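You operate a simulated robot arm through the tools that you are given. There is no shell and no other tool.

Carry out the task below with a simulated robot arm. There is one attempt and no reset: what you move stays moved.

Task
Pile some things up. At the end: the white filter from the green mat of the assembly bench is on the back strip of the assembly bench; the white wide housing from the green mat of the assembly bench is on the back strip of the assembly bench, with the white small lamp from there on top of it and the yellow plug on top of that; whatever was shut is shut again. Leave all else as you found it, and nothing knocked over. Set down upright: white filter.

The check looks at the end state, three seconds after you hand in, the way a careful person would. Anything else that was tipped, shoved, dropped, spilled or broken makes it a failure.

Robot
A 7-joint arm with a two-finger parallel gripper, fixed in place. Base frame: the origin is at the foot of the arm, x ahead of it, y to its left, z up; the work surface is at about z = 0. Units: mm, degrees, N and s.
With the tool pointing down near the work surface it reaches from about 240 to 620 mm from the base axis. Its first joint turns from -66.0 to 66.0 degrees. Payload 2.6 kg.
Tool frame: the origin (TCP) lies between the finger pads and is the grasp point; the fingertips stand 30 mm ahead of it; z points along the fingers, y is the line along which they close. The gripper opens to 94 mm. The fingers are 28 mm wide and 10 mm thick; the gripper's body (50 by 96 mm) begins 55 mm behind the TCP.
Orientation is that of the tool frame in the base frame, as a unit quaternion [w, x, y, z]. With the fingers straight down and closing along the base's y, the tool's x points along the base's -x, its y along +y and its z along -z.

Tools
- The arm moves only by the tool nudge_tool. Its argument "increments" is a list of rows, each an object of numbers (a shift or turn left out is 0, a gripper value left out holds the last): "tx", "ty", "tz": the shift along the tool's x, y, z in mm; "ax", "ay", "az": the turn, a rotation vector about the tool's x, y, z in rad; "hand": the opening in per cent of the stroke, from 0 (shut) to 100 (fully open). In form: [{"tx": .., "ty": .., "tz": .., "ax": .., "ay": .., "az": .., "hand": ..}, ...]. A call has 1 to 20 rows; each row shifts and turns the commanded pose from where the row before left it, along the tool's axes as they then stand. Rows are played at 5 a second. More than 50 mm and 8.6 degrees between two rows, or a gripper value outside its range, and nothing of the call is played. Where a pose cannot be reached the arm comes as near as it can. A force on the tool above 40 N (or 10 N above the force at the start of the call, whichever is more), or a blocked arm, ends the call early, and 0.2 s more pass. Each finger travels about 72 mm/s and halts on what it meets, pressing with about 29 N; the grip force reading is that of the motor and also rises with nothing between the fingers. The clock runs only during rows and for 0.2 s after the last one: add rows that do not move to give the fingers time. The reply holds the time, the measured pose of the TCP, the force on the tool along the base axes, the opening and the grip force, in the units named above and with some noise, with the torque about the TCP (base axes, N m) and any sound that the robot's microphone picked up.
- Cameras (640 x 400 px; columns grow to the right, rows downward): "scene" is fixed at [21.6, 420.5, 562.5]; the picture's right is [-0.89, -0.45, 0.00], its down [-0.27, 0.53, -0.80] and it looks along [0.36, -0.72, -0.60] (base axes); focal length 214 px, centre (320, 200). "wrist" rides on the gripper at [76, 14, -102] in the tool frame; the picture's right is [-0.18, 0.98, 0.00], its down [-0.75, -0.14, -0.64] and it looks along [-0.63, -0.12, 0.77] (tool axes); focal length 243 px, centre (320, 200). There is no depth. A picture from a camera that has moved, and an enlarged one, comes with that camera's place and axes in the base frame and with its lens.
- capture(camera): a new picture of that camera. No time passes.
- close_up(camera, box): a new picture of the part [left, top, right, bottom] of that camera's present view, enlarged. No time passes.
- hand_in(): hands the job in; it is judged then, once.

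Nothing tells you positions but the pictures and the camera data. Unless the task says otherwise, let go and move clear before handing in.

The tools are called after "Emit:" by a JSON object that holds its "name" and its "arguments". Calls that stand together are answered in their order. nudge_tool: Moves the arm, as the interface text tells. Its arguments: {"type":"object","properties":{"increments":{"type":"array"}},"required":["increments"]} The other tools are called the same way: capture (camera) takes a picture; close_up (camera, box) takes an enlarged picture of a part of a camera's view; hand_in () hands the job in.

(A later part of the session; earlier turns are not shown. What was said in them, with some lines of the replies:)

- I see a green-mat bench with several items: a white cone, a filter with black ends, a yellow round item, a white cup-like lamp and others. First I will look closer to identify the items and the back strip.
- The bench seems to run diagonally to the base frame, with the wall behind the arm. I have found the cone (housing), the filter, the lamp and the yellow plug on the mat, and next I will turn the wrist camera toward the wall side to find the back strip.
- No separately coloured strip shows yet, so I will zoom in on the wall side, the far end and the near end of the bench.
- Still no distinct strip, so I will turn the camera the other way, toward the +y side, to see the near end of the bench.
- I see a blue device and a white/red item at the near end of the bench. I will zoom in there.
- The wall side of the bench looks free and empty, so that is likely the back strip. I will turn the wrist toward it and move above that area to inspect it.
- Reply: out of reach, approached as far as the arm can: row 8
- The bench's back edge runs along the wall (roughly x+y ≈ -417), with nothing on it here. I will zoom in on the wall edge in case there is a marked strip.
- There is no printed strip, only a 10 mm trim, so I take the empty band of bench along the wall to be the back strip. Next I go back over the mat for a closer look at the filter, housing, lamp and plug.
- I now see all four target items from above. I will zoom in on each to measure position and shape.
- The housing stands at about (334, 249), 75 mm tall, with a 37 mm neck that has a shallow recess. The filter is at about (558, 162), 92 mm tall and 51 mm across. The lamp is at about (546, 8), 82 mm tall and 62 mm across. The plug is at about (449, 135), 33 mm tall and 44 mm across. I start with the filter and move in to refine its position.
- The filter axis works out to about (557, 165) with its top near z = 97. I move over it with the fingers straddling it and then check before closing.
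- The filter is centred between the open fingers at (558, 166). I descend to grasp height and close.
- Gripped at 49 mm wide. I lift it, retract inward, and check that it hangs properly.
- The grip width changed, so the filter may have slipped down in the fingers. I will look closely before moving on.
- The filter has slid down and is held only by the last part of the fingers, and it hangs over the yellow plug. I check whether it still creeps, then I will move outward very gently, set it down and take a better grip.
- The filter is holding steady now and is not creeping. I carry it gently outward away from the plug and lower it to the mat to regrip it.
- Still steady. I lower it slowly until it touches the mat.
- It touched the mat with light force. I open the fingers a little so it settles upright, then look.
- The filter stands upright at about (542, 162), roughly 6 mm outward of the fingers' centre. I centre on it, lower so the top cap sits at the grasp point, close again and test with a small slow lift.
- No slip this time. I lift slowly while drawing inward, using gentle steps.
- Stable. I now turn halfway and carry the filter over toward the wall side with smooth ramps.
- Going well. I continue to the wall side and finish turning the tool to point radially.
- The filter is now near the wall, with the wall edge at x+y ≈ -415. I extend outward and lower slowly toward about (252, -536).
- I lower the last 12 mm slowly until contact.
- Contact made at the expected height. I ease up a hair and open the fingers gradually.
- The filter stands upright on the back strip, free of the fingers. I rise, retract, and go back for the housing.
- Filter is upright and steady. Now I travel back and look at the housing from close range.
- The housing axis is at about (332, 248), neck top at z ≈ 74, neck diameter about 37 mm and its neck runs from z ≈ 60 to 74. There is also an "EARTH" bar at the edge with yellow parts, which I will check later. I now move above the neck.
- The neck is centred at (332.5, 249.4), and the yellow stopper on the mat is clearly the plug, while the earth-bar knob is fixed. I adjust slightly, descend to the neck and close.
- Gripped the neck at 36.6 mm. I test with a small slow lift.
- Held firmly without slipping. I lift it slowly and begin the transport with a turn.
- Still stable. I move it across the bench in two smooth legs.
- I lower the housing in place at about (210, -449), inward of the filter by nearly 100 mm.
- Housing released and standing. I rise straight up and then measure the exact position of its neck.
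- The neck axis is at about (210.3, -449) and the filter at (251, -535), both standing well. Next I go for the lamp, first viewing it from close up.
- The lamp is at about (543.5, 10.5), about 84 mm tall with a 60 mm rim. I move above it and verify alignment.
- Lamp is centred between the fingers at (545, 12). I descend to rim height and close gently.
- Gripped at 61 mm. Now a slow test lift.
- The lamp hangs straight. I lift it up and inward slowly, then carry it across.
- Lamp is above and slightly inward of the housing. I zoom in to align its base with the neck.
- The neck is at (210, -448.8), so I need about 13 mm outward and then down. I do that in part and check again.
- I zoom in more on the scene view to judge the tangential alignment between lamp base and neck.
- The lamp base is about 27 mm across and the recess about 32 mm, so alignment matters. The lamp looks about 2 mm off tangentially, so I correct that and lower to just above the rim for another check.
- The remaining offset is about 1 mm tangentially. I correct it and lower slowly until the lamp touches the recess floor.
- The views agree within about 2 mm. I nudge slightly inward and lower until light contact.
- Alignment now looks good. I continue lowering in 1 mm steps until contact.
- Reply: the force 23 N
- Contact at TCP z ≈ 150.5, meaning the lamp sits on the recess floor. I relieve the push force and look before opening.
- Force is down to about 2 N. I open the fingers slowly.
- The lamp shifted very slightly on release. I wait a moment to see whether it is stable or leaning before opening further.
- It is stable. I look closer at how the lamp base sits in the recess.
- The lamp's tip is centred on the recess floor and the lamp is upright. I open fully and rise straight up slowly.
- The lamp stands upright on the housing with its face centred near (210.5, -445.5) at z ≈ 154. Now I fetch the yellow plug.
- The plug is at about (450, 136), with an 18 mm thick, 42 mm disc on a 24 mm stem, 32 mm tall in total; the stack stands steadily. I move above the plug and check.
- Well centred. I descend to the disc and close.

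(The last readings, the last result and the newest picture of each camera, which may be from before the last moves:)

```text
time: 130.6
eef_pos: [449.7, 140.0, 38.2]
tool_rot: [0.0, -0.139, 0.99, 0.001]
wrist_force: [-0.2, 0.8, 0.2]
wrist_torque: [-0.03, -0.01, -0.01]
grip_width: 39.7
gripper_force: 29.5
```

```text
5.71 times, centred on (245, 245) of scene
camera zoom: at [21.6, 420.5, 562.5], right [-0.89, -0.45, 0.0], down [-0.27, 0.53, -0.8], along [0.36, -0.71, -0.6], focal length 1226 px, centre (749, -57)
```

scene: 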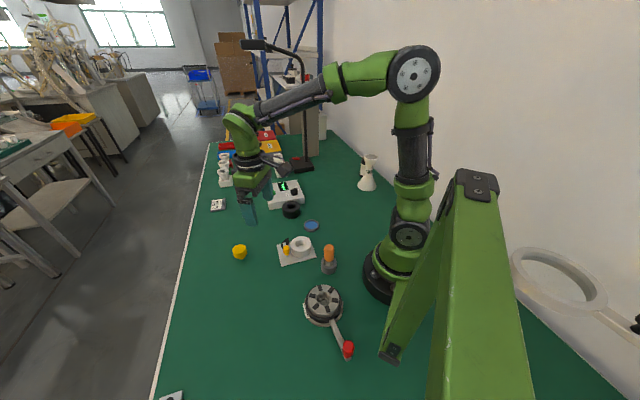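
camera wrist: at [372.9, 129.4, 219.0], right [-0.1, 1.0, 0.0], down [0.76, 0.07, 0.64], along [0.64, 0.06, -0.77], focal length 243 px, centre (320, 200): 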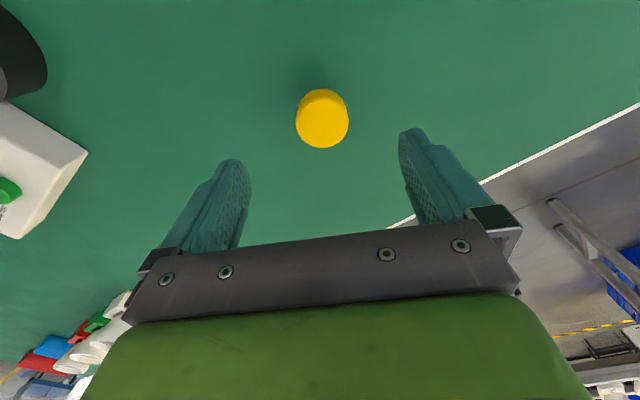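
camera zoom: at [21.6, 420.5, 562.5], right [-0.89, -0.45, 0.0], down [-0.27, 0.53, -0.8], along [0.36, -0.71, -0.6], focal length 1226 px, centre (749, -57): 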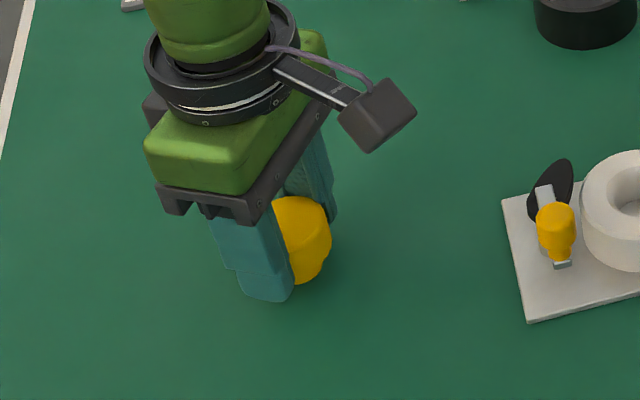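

Gripped at 39.7 mm. Slow test lift.

Emit:
{"name": "nudge_tool", "arguments": {"increments": [{"tz": -2}, {"tz": -4}, {"tz": -5}, {"tz": -6}, {"tz": -4}]}}

Emit:
{"name": "close_up", "arguments": {"camera": "wrist", "box": [220, 40, 420, 240]}}

Emit:
{"name": "close_up", "arguments": {"camera": "scene", "box": [200, 210, 290, 280]}}

```text
time: 131.8
eef_pos: [450.7, 139.1, 59.4]
tool_rot: [0.0, -0.14, 0.99, 0.0]
wrist_force: [-0.2, 1.2, -0.7]
wrist_torque: [-0.02, 0.01, -0.03]
grip_width: 39.9
gripper_force: 28.8
```

```text
2.00 times, centred on (320, 140) of wrist
camera zoom: at [372.8, 132.0, 161.1], right [-0.1, 1.0, 0.0], down [0.76, 0.07, 0.64], along [0.64, 0.06, -0.77], focal length 485 px, centre (320, 320)
```

zoom: 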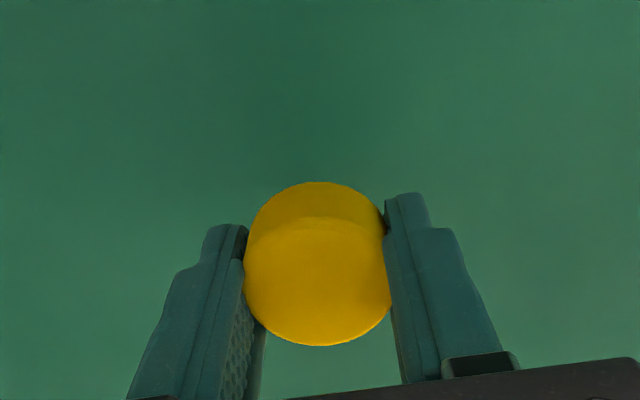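

```text
5.71 times, centred on (245, 245) of scene
camera zoom: at [21.6, 420.5, 562.5], right [-0.89, -0.45, 0.0], down [-0.27, 0.53, -0.8], along [0.36, -0.71, -0.6], focal length 1226 px, centre (749, -57)
```

zoom: 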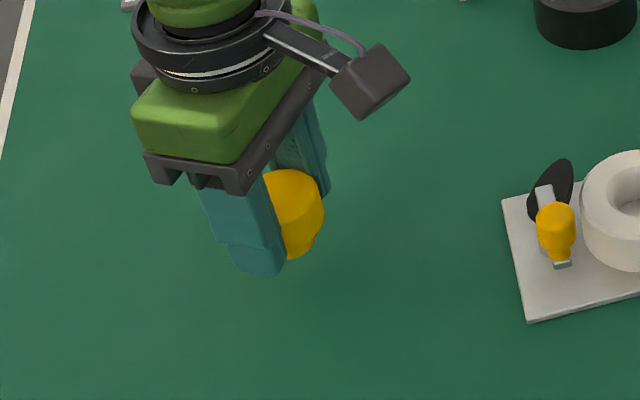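

Held securely. I lift and then carry it across to the stack.

Emit:
{"name": "nudge_tool", "arguments": {"increments": [{"tz": -6}, {"tz": -10}, {"tz": -12}, {"tz": -12}, {"tz": -12}, {"tz": -12}, {"tz": -12}, {"tz": -12, "tx": 2}, {"tz": -12, "tx": 3}, {"tz": -12, "tx": 3}, {"tz": -12, "tx": 3}, {"tz": -12, "tx": 3}, {"tz": -12, "tx": 3}, {"tz": -12, "tx": 2}, {"tz": -12}, {"tz": -10}, {"tz": -6}]}}

Emit:
{"name": "nudge_tool", "arguments": {"increments": [{"az": 0.04}, {"az": 0.08}, {"az": 0.1}, {"az": 0.1}, {"az": 0.1}, {"az": 0.1}, {"az": 0.1}, {"az": 0.08}]}}

Emit:
{"name": "close_up", "arguments": {"camera": "wrist", "box": [220, 40, 420, 240]}}

```text
time: 135.4
eef_pos: [432.5, 132.3, 247.8]
tool_rot: [0.0, -0.14, 0.99, 0.0]
wrist_force: [0.2, 0.5, 0.1]
wrist_torque: [-0.04, 0.0, 0.0]
grip_width: 39.6
gripper_force: 29.3
```

```text
time: 137.2
eef_pos: [431.1, 133.8, 247.8]
tool_rot: [0.0, 0.209, 0.978, -0.001]
wrist_force: [0.2, -0.1, 0.1]
wrist_torque: [0.05, -0.01, -0.03]
grip_width: 39.4
gripper_force: 28.7
```

```text
2.00 times, centred on (320, 140) of wrist
camera zoom: at [368.0, 177.4, 349.6], right [0.57, 0.82, 0.0], down [0.63, -0.44, 0.64], along [0.53, -0.36, -0.77], focal length 485 px, centre (320, 320)
```

zoom: 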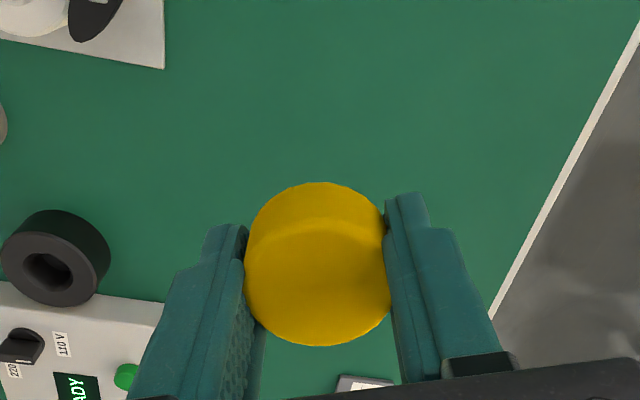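

Emit:
{"name": "nudge_tool", "arguments": {"increments": [{"tx": -0.3, "ty": -8.5}, {"tx": -0.7, "ty": -17}, {"tx": -0.85, "ty": -21.2}, {"tx": -0.85, "ty": -21.2}, {"tx": -0.85, "ty": -21.2}, {"tx": -0.85, "ty": -21.2}, {"tx": -0.85, "ty": -21.2}, {"tx": -0.85, "ty": -21.2}, {"tx": -0.85, "ty": -21.2}, {"tx": -0.85, "ty": -21.2}, {"tx": -0.85, "ty": -21.2}, {"tx": -0.85, "ty": -21.2}, {"tx": -0.85, "ty": -21.2}, {"tx": -0.85, "ty": -21.2}, {"tx": -0.7, "ty": -17}, {"tx": -0.3, "ty": -8.5}]}}

Emit:
{"name": "nudge_tool", "arguments": {"increments": [{"tx": -0.3, "ty": -8.5}, {"tx": -0.7, "ty": -17}, {"tx": -0.85, "ty": -21.2}, {"tx": -0.85, "ty": -21.2}, {"tx": -0.85, "ty": -21.2}, {"tx": -0.85, "ty": -21.2}, {"tx": -0.85, "ty": -21.2}, {"tx": -0.85, "ty": -21.2}, {"tx": -0.85, "ty": -21.2}, {"tx": -0.85, "ty": -21.2}, {"tx": -0.85, "ty": -21.2}, {"tx": -0.85, "ty": -21.2}, {"tx": -0.85, "ty": -21.2}, {"tx": -0.85, "ty": -21.2}, {"tx": -0.7, "ty": -17}, {"tx": -0.3, "ty": -8.5}]}}

Emit:
{"name": "nudge_tool", "arguments": {"increments": [{"az": 0.04}, {"az": 0.08}, {"az": 0.1}, {"az": 0.1}, {"az": 0.1}, {"az": 0.1}, {"az": 0.1}, {"az": 0.08}, {}]}}

Emit:
{"name": "capture", "arguments": {"camera": "wrist"}}

Emit:
{"name": "close_up", "arguments": {"camera": "scene", "box": [340, 120, 400, 200]}}

```text
time: 140.6
eef_pos: [317.7, -149.9, 248.6]
tool_rot: [0.0, 0.208, 0.978, 0.0]
wrist_force: [0.1, -0.2, 0.3]
wrist_torque: [0.0, 0.0, -0.01]
grip_width: 39.5
gripper_force: 28.9
```

```text
time: 144.0
eef_pos: [204.4, -434.1, 248.7]
tool_rot: [-0.001, 0.208, 0.978, 0.0]
wrist_force: [-0.1, -0.5, -0.4]
wrist_torque: [-0.04, -0.01, 0.01]
grip_width: 39.5
gripper_force: 29.2
```

```text
time: 146.0
eef_pos: [204.9, -435.2, 248.6]
tool_rot: [0.0, 0.532, 0.847, 0.0]
wrist_force: [-1.0, -0.1, -0.4]
wrist_torque: [-0.01, 0.01, -0.02]
grip_width: 39.6
gripper_force: 29.1
```

```text
taken
camera wrist: at [184.2, -359.6, 349.3], right [0.96, 0.26, 0.0], down [0.2, -0.74, 0.64], along [0.17, -0.62, -0.77], focal length 243 px, centre (320, 200)
```

wrist: 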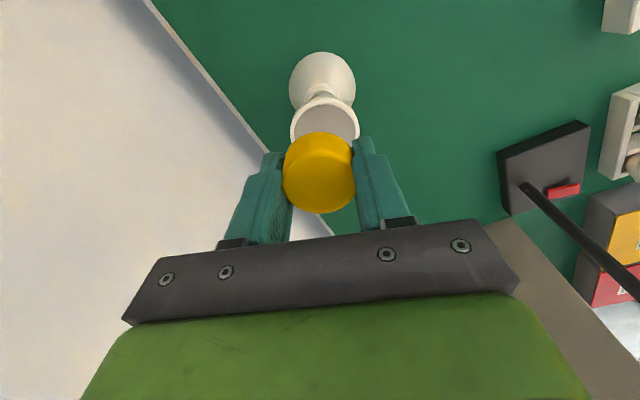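

```text
5.00 times, centred on (370, 160) of scene
camera zoom: at [21.6, 420.5, 562.5], right [-0.89, -0.45, 0.0], down [-0.27, 0.53, -0.8], along [0.36, -0.71, -0.6], focal length 1072 px, centre (70, 400)
```

zoom: 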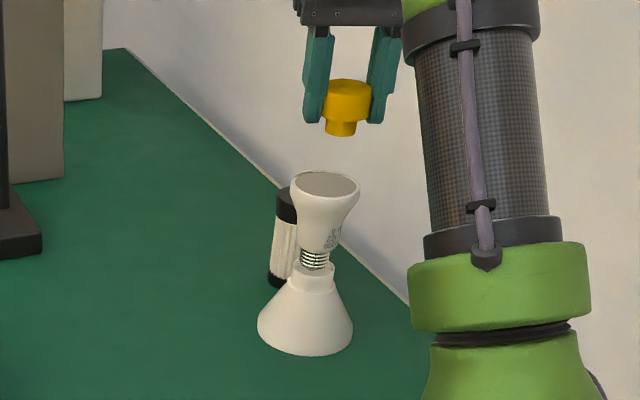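

The plug hangs upright just inward of the lamp. I zoom in to measure the lamp face relative to the tool.

Emit:
{"name": "close_up", "arguments": {"camera": "wrist", "box": [270, 40, 380, 150]}}

Emit:
{"name": "close_up", "arguments": {"camera": "scene", "box": [360, 130, 390, 180]}}

```text
3.64 times, centred on (325, 95) of wrist
camera zoom: at [184.2, -359.6, 349.3], right [0.96, 0.26, 0.0], down [0.2, -0.74, 0.64], along [0.17, -0.62, -0.77], focal length 882 px, centre (302, 582)
```

zoom: 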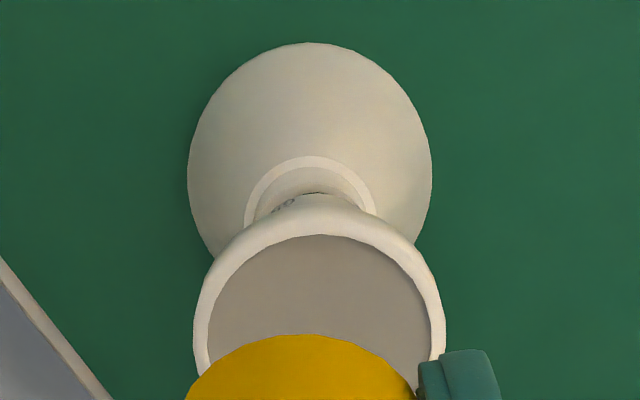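

```text
8.00 times, centred on (375, 155) of scene
camera zoom: at [21.6, 420.5, 562.5], right [-0.89, -0.45, 0.0], down [-0.27, 0.53, -0.8], along [0.36, -0.71, -0.6], focal length 1716 px, centre (-120, 560)
```

zoom: 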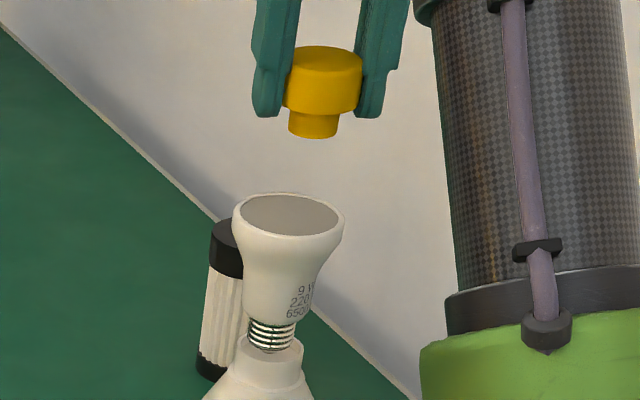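

I shift about 12 mm outward and 1.7 mm sideways to be above the lamp centre, then lower part way and check.

Emit:
{"name": "nudge_tool", "arguments": {"increments": [{"tx": -3, "ty": 0.5}, {"tx": -5, "ty": 0.7}, {"tx": -4, "ty": 0.5}, {"tz": 4}, {"tz": 8}, {"tz": 9}, {"tz": 9}, {"tz": 6}, {"tz": 3}, {}]}}

Emit:
{"name": "close_up", "arguments": {"camera": "wrist", "box": [240, 40, 400, 240]}}

Emit:
{"name": "close_up", "arguments": {"camera": "scene", "box": [360, 130, 390, 180]}}

```text
time: 148.2
eef_pos: [212.7, -444.3, 208.5]
tool_rot: [0.0, 0.531, 0.847, 0.0]
wrist_force: [0.2, 0.4, 0.4]
wrist_torque: [0.0, -0.03, -0.01]
grip_width: 39.5
gripper_force: 28.7
```

```text
2.00 times, centred on (320, 140) of wrist
camera zoom: at [191.3, -369.2, 310.3], right [0.96, 0.26, 0.0], down [0.2, -0.74, 0.64], along [0.17, -0.62, -0.77], focal length 485 px, centre (320, 320)
```

zoom: 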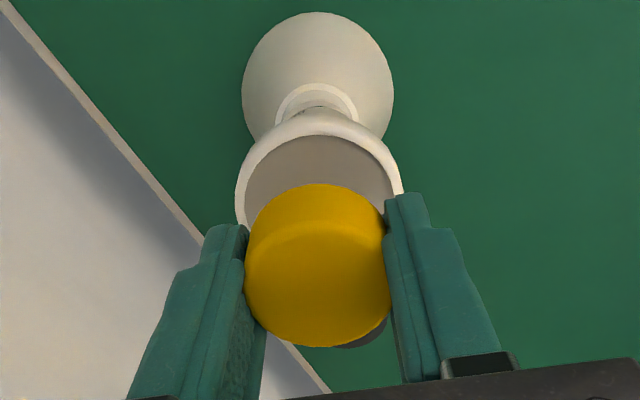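

```text
8.00 times, centred on (375, 155) of scene
camera zoom: at [21.6, 420.5, 562.5], right [-0.89, -0.45, 0.0], down [-0.27, 0.53, -0.8], along [0.36, -0.71, -0.6], focal length 1716 px, centre (-120, 560)
```

zoom: 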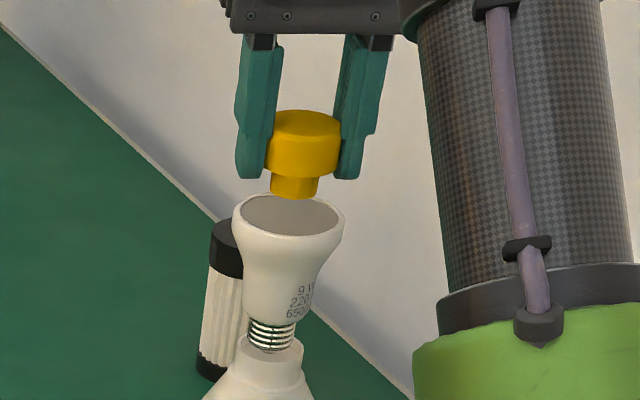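

Nearly centred; I shift 1.5 mm outward and lower slowly to contact.

Emit:
{"name": "nudge_tool", "arguments": {"increments": [{"tx": -1.5}, {"tz": 3}, {"tz": 3}, {"tz": 3}, {"tz": 2}, {"tz": 1}, {}]}}

Emit:
{"name": "close_up", "arguments": {"camera": "scene", "box": [362, 140, 388, 172]}}

Emit:
{"name": "close_up", "arguments": {"camera": "wrist", "box": [240, 40, 400, 240]}}

```text
time: 149.8
eef_pos: [212.5, -445.0, 196.0]
tool_rot: [0.0, 0.531, 0.848, 0.0]
wrist_force: [0.1, 0.4, -0.9]
wrist_torque: [0.02, -0.02, 0.03]
grip_width: 39.4
gripper_force: 28.7
```

```text
12.50 times, centred on (375, 156) of scene
camera zoom: at [21.6, 420.5, 562.5], right [-0.89, -0.45, 0.0], down [-0.27, 0.53, -0.8], along [0.36, -0.71, -0.6], focal length 2681 px, centre (-368, 750)
```

zoom: 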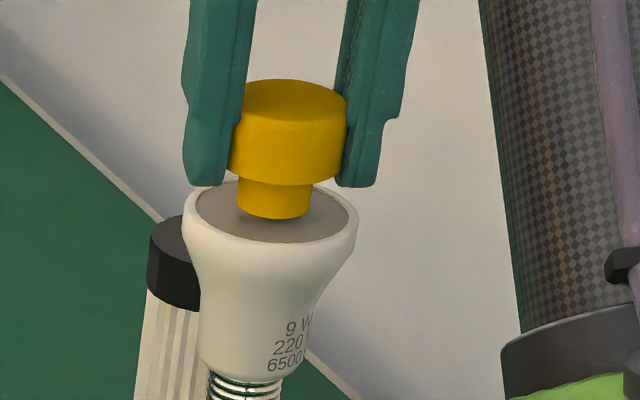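

```text
2.00 times, centred on (320, 140) of wrist
camera zoom: at [191.7, -370.5, 298.0], right [0.96, 0.26, 0.0], down [0.2, -0.74, 0.64], along [0.17, -0.62, -0.77], focal length 485 px, centre (320, 320)
```

zoom: 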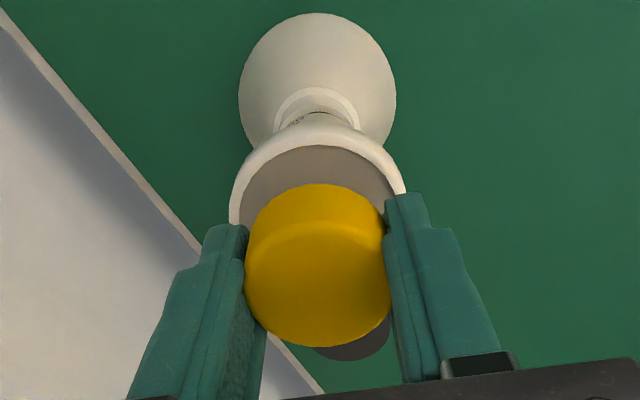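

Very well aligned. I lower the last few millimetres in small steps until light contact.

Emit:
{"name": "nudge_tool", "arguments": {"increments": [{"tz": 1}, {"tz": 1}, {"tz": 0.7}]}}

Emit:
{"name": "nudge_tool", "arguments": {"increments": [{"tz": 0.7}]}}

```text
time: 150.6
eef_pos: [211.7, -445.3, 193.3]
tool_rot: [0.001, 0.531, 0.847, 0.0]
wrist_force: [-0.7, -0.3, 0.5]
wrist_torque: [-0.02, 0.0, 0.01]
grip_width: 39.8
gripper_force: 28.4
```

```text
time: 151.0
eef_pos: [211.6, -445.2, 193.2]
tool_rot: [0.0, 0.531, 0.847, 0.0]
wrist_force: [-0.2, 0.4, 0.4]
wrist_torque: [0.0, 0.03, -0.03]
grip_width: 39.6
gripper_force: 29.2
```

Emit:
{"name": "nudge_tool", "arguments": {"increments": [{"tz": 0.6}]}}

Emit:
{"name": "nudge_tool", "arguments": {"increments": [{"tz": 0.5}]}}

Emit:
{"name": "close_up", "arguments": {"camera": "scene", "box": [362, 140, 388, 172]}}

```text
time: 151.4
eef_pos: [211.7, -445.6, 193.5]
tool_rot: [0.0, 0.531, 0.847, 0.0]
wrist_force: [0.4, 0.6, 2.0]
wrist_torque: [-0.02, -0.01, 0.0]
grip_width: 39.5
gripper_force: 28.6
```

```text
time: 151.8
eef_pos: [212.4, -445.3, 192.4]
tool_rot: [0.001, 0.53, 0.848, 0.0]
wrist_force: [0.0, -0.3, 5.2]
wrist_torque: [-0.02, 0.0, 0.01]
grip_width: 39.6
gripper_force: 28.9
```

```text
12.50 times, centred on (375, 156) of scene
camera zoom: at [21.5, 420.6, 562.4], right [-0.89, -0.45, 0.0], down [-0.27, 0.53, -0.8], along [0.36, -0.72, -0.6], focal length 2681 px, centre (-368, 750)
```

zoom: 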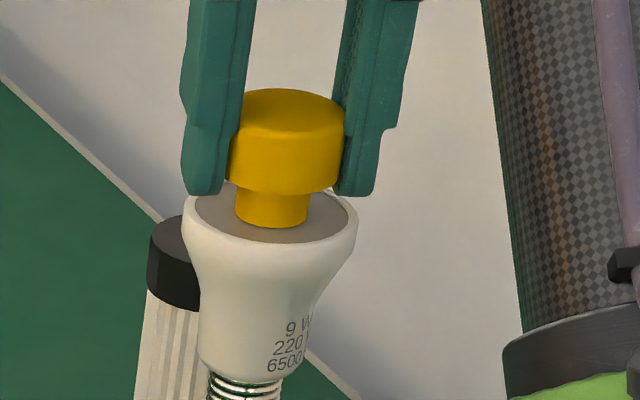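

Light contact of 5 N with no torque, so it is centred. I ease off and open slowly.

Emit:
{"name": "nudge_tool", "arguments": {"increments": [{"tz": -0.4}, {"hand": 43}, {"hand": 45}, {"hand": 48}, {"hand": 54}, {"hand": 64}, {"hand": 72}, {}]}}

Emit:
{"name": "close_up", "arguments": {"camera": "scene", "box": [355, 135, 395, 195]}}

Emit:
{"name": "close_up", "arguments": {"camera": "wrist", "box": [240, 40, 400, 240]}}

```text
time: 153.6
eef_pos: [213.0, -444.2, 192.1]
tool_rot: [0.001, 0.53, 0.848, 0.001]
wrist_force: [-0.2, 0.0, 0.4]
wrist_torque: [0.0, 0.01, 0.01]
grip_width: 67.9
gripper_force: 0.0
```

```text
6.67 times, centred on (375, 165) of scene
camera zoom: at [21.6, 420.5, 562.5], right [-0.89, -0.45, 0.0], down [-0.27, 0.53, -0.8], along [0.36, -0.71, -0.6], focal length 1430 px, centre (-47, 433)
```

zoom: 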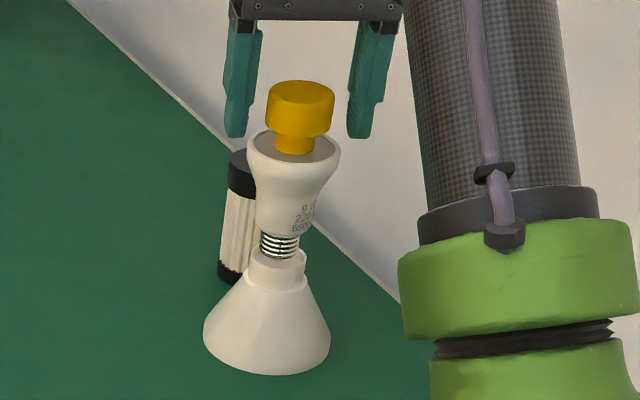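

```text
2.00 times, centred on (320, 140) of wrist
camera zoom: at [192.0, -370.3, 294.2], right [0.96, 0.26, 0.0], down [0.2, -0.74, 0.64], along [0.17, -0.62, -0.77], focal length 485 px, centre (320, 320)
```

zoom: 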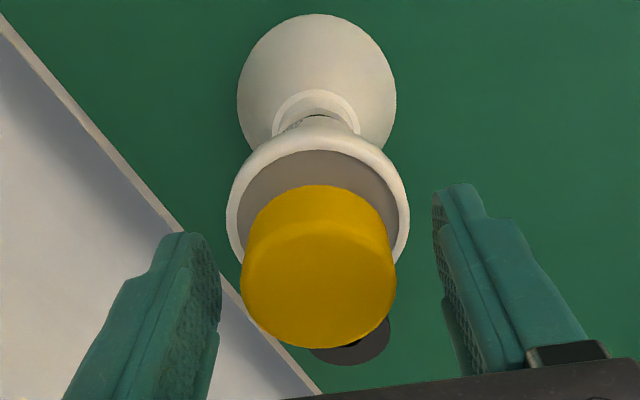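

The stack stands: housing, lamp and plug. I rise straight up slowly and then move clear.

Emit:
{"name": "nudge_tool", "arguments": {"increments": [{"tz": -4}, {"tz": -8}, {"tz": -14}, {"tz": -20}, {"tz": -25}, {"tz": -25}, {}]}}

Emit:
{"name": "close_up", "arguments": {"camera": "scene", "box": [355, 135, 395, 195]}}

Emit:
{"name": "capture", "arguments": {"camera": "wrist"}}

```text
time: 155.2
eef_pos: [213.9, -444.0, 287.5]
tool_rot: [0.0, 0.531, 0.848, 0.0]
wrist_force: [0.6, 0.8, 0.5]
wrist_torque: [0.02, 0.02, -0.01]
grip_width: 67.7
gripper_force: 0.1
```

```text
6.67 times, centred on (375, 165) of scene
camera zoom: at [21.6, 420.5, 562.5], right [-0.89, -0.45, 0.0], down [-0.27, 0.53, -0.8], along [0.36, -0.71, -0.6], focal length 1430 px, centre (-47, 433)
```

zoom: 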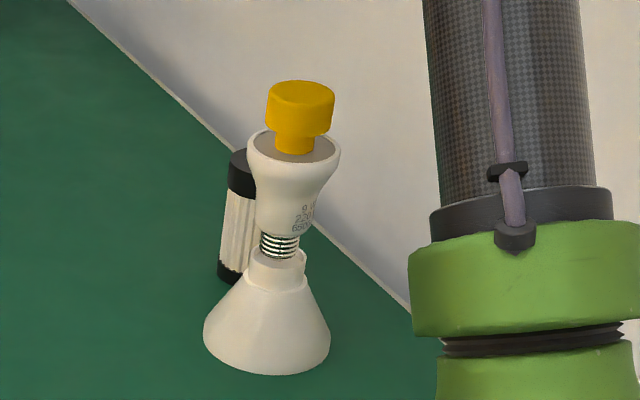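

```text
taken
camera wrist: at [192.7, -369.7, 389.2], right [0.96, 0.26, 0.0], down [0.2, -0.74, 0.64], along [0.17, -0.62, -0.77], focal length 243 px, centre (320, 200)
```

wrist: 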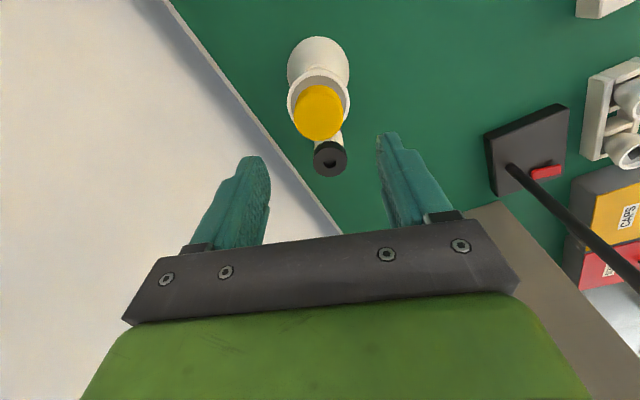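

The whole stack and the filter stand steadily. I return the arm to a clear position near where it started, then check the scene.

Emit:
{"name": "nudge_tool", "arguments": {"increments": [{"tz": -20, "hand": 100}, {"tz": -15}, {"az": -0.14}, {"az": -0.14}, {"az": -0.14}, {"az": -0.14}, {"az": -0.14}, {"tx": -3.4, "ty": 42.3, "tz": -5}, {"tx": -3.4, "ty": 42.3, "tz": -5}, {"tx": -3.4, "ty": 42.3, "tz": -5}, {"tx": -3.4, "ty": 42.3, "tz": -5}, {"tx": -3.4, "ty": 42.3, "tz": -5}, {"tx": -3.4, "ty": 42.3, "tz": -5}, {"tx": -3.4, "ty": 42.3, "tz": -5}, {"tx": -3.4, "ty": 42.3, "tz": -5}, {"tx": -3.4, "ty": 42.3, "tz": -5}]}}

Emit:
{"name": "nudge_tool", "arguments": {"increments": [{"az": -0.14}, {"az": -0.14}, {"az": -0.14}, {}]}}

Emit:
{"name": "capture", "arguments": {"camera": "scene"}}

Emit:
{"name": "capture", "arguments": {"camera": "wrist"}}

Emit:
{"name": "close_up", "arguments": {"camera": "scene", "box": [320, 130, 420, 210]}}

```text
time: 158.6
eef_pos: [397.1, -110.0, 368.6]
tool_rot: [-0.001, 0.208, 0.978, 0.0]
wrist_force: [-0.9, 0.5, -0.4]
wrist_torque: [-0.03, 0.03, 0.03]
grip_width: 93.9
gripper_force: 0.0
```

```text
time: 159.6
eef_pos: [395.6, -110.0, 367.8]
tool_rot: [0.0, -0.002, 1.0, 0.0]
wrist_force: [-0.2, 0.3, 0.0]
wrist_torque: [-0.02, 0.0, 0.02]
grip_width: 94.3
gripper_force: 0.0
```

```text
taken
```

scene: 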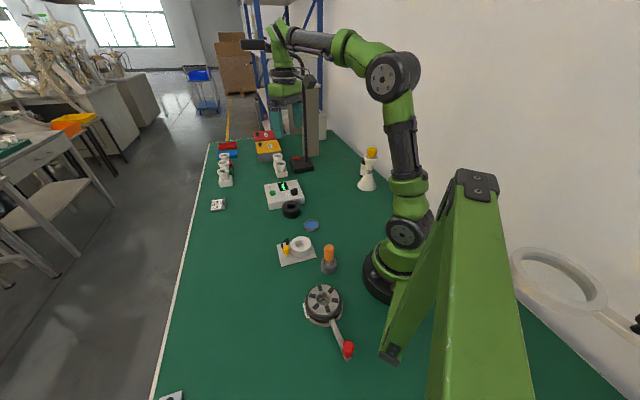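

```text
taken
camera wrist: at [319.2, -95.9, 470.0], right [0.18, 0.98, 0.0], down [0.75, -0.14, 0.64], along [0.63, -0.12, -0.77], focal length 243 px, centre (320, 200)
```

wrist: 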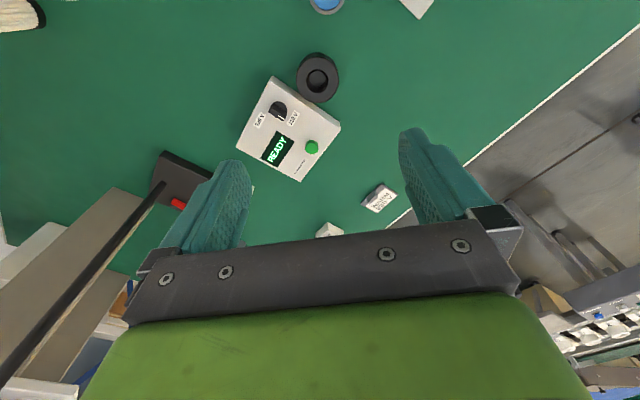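

```text
5.00 times, centred on (370, 170) of scene
camera zoom: at [21.6, 420.5, 562.5], right [-0.89, -0.45, 0.0], down [-0.27, 0.53, -0.8], along [0.36, -0.71, -0.6], focal length 1072 px, centre (70, 350)
```

zoom: 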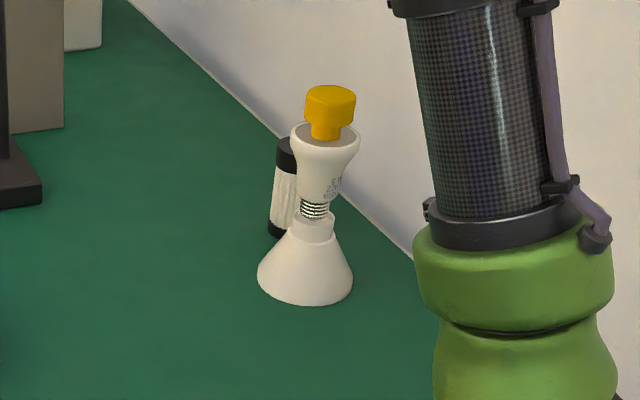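

The housing stands on the wall-side strip with the lamp and then the plug on top. The filter stands upright beside it, and the other items in view look unmoved. The arm is clear, so I hand in.

Emit:
{"name": "hand_in", "arguments": {}}

```text
The job is handed in.
```

I built the pile and handed the job in, but I had to guess where the back strip is. No strip is marked on the bench. I took it to be the empty band of bench along the wall and put everything there.

- **Stack:** the white wide housing stands at about (210, -449) mm. The white small lamp sits in the recess on top of it, and the yellow plug is on the lamp.
- **Filter:** the white filter stands upright at about (251, -535) mm, next to the stack. It slid in the gripper on the first lift. I set it back on the mat, took a better grip and carried it over without further slipping.
- **Lids:** I opened nothing, so nothing needed shutting again.
- **Everything else:** the other items look unmoved in the final pictures, and the arm is clear of the pile.

In the last pictures before hand-in, everything was standing steadily. The tool only confirmed that the job was handed in and gave no result.
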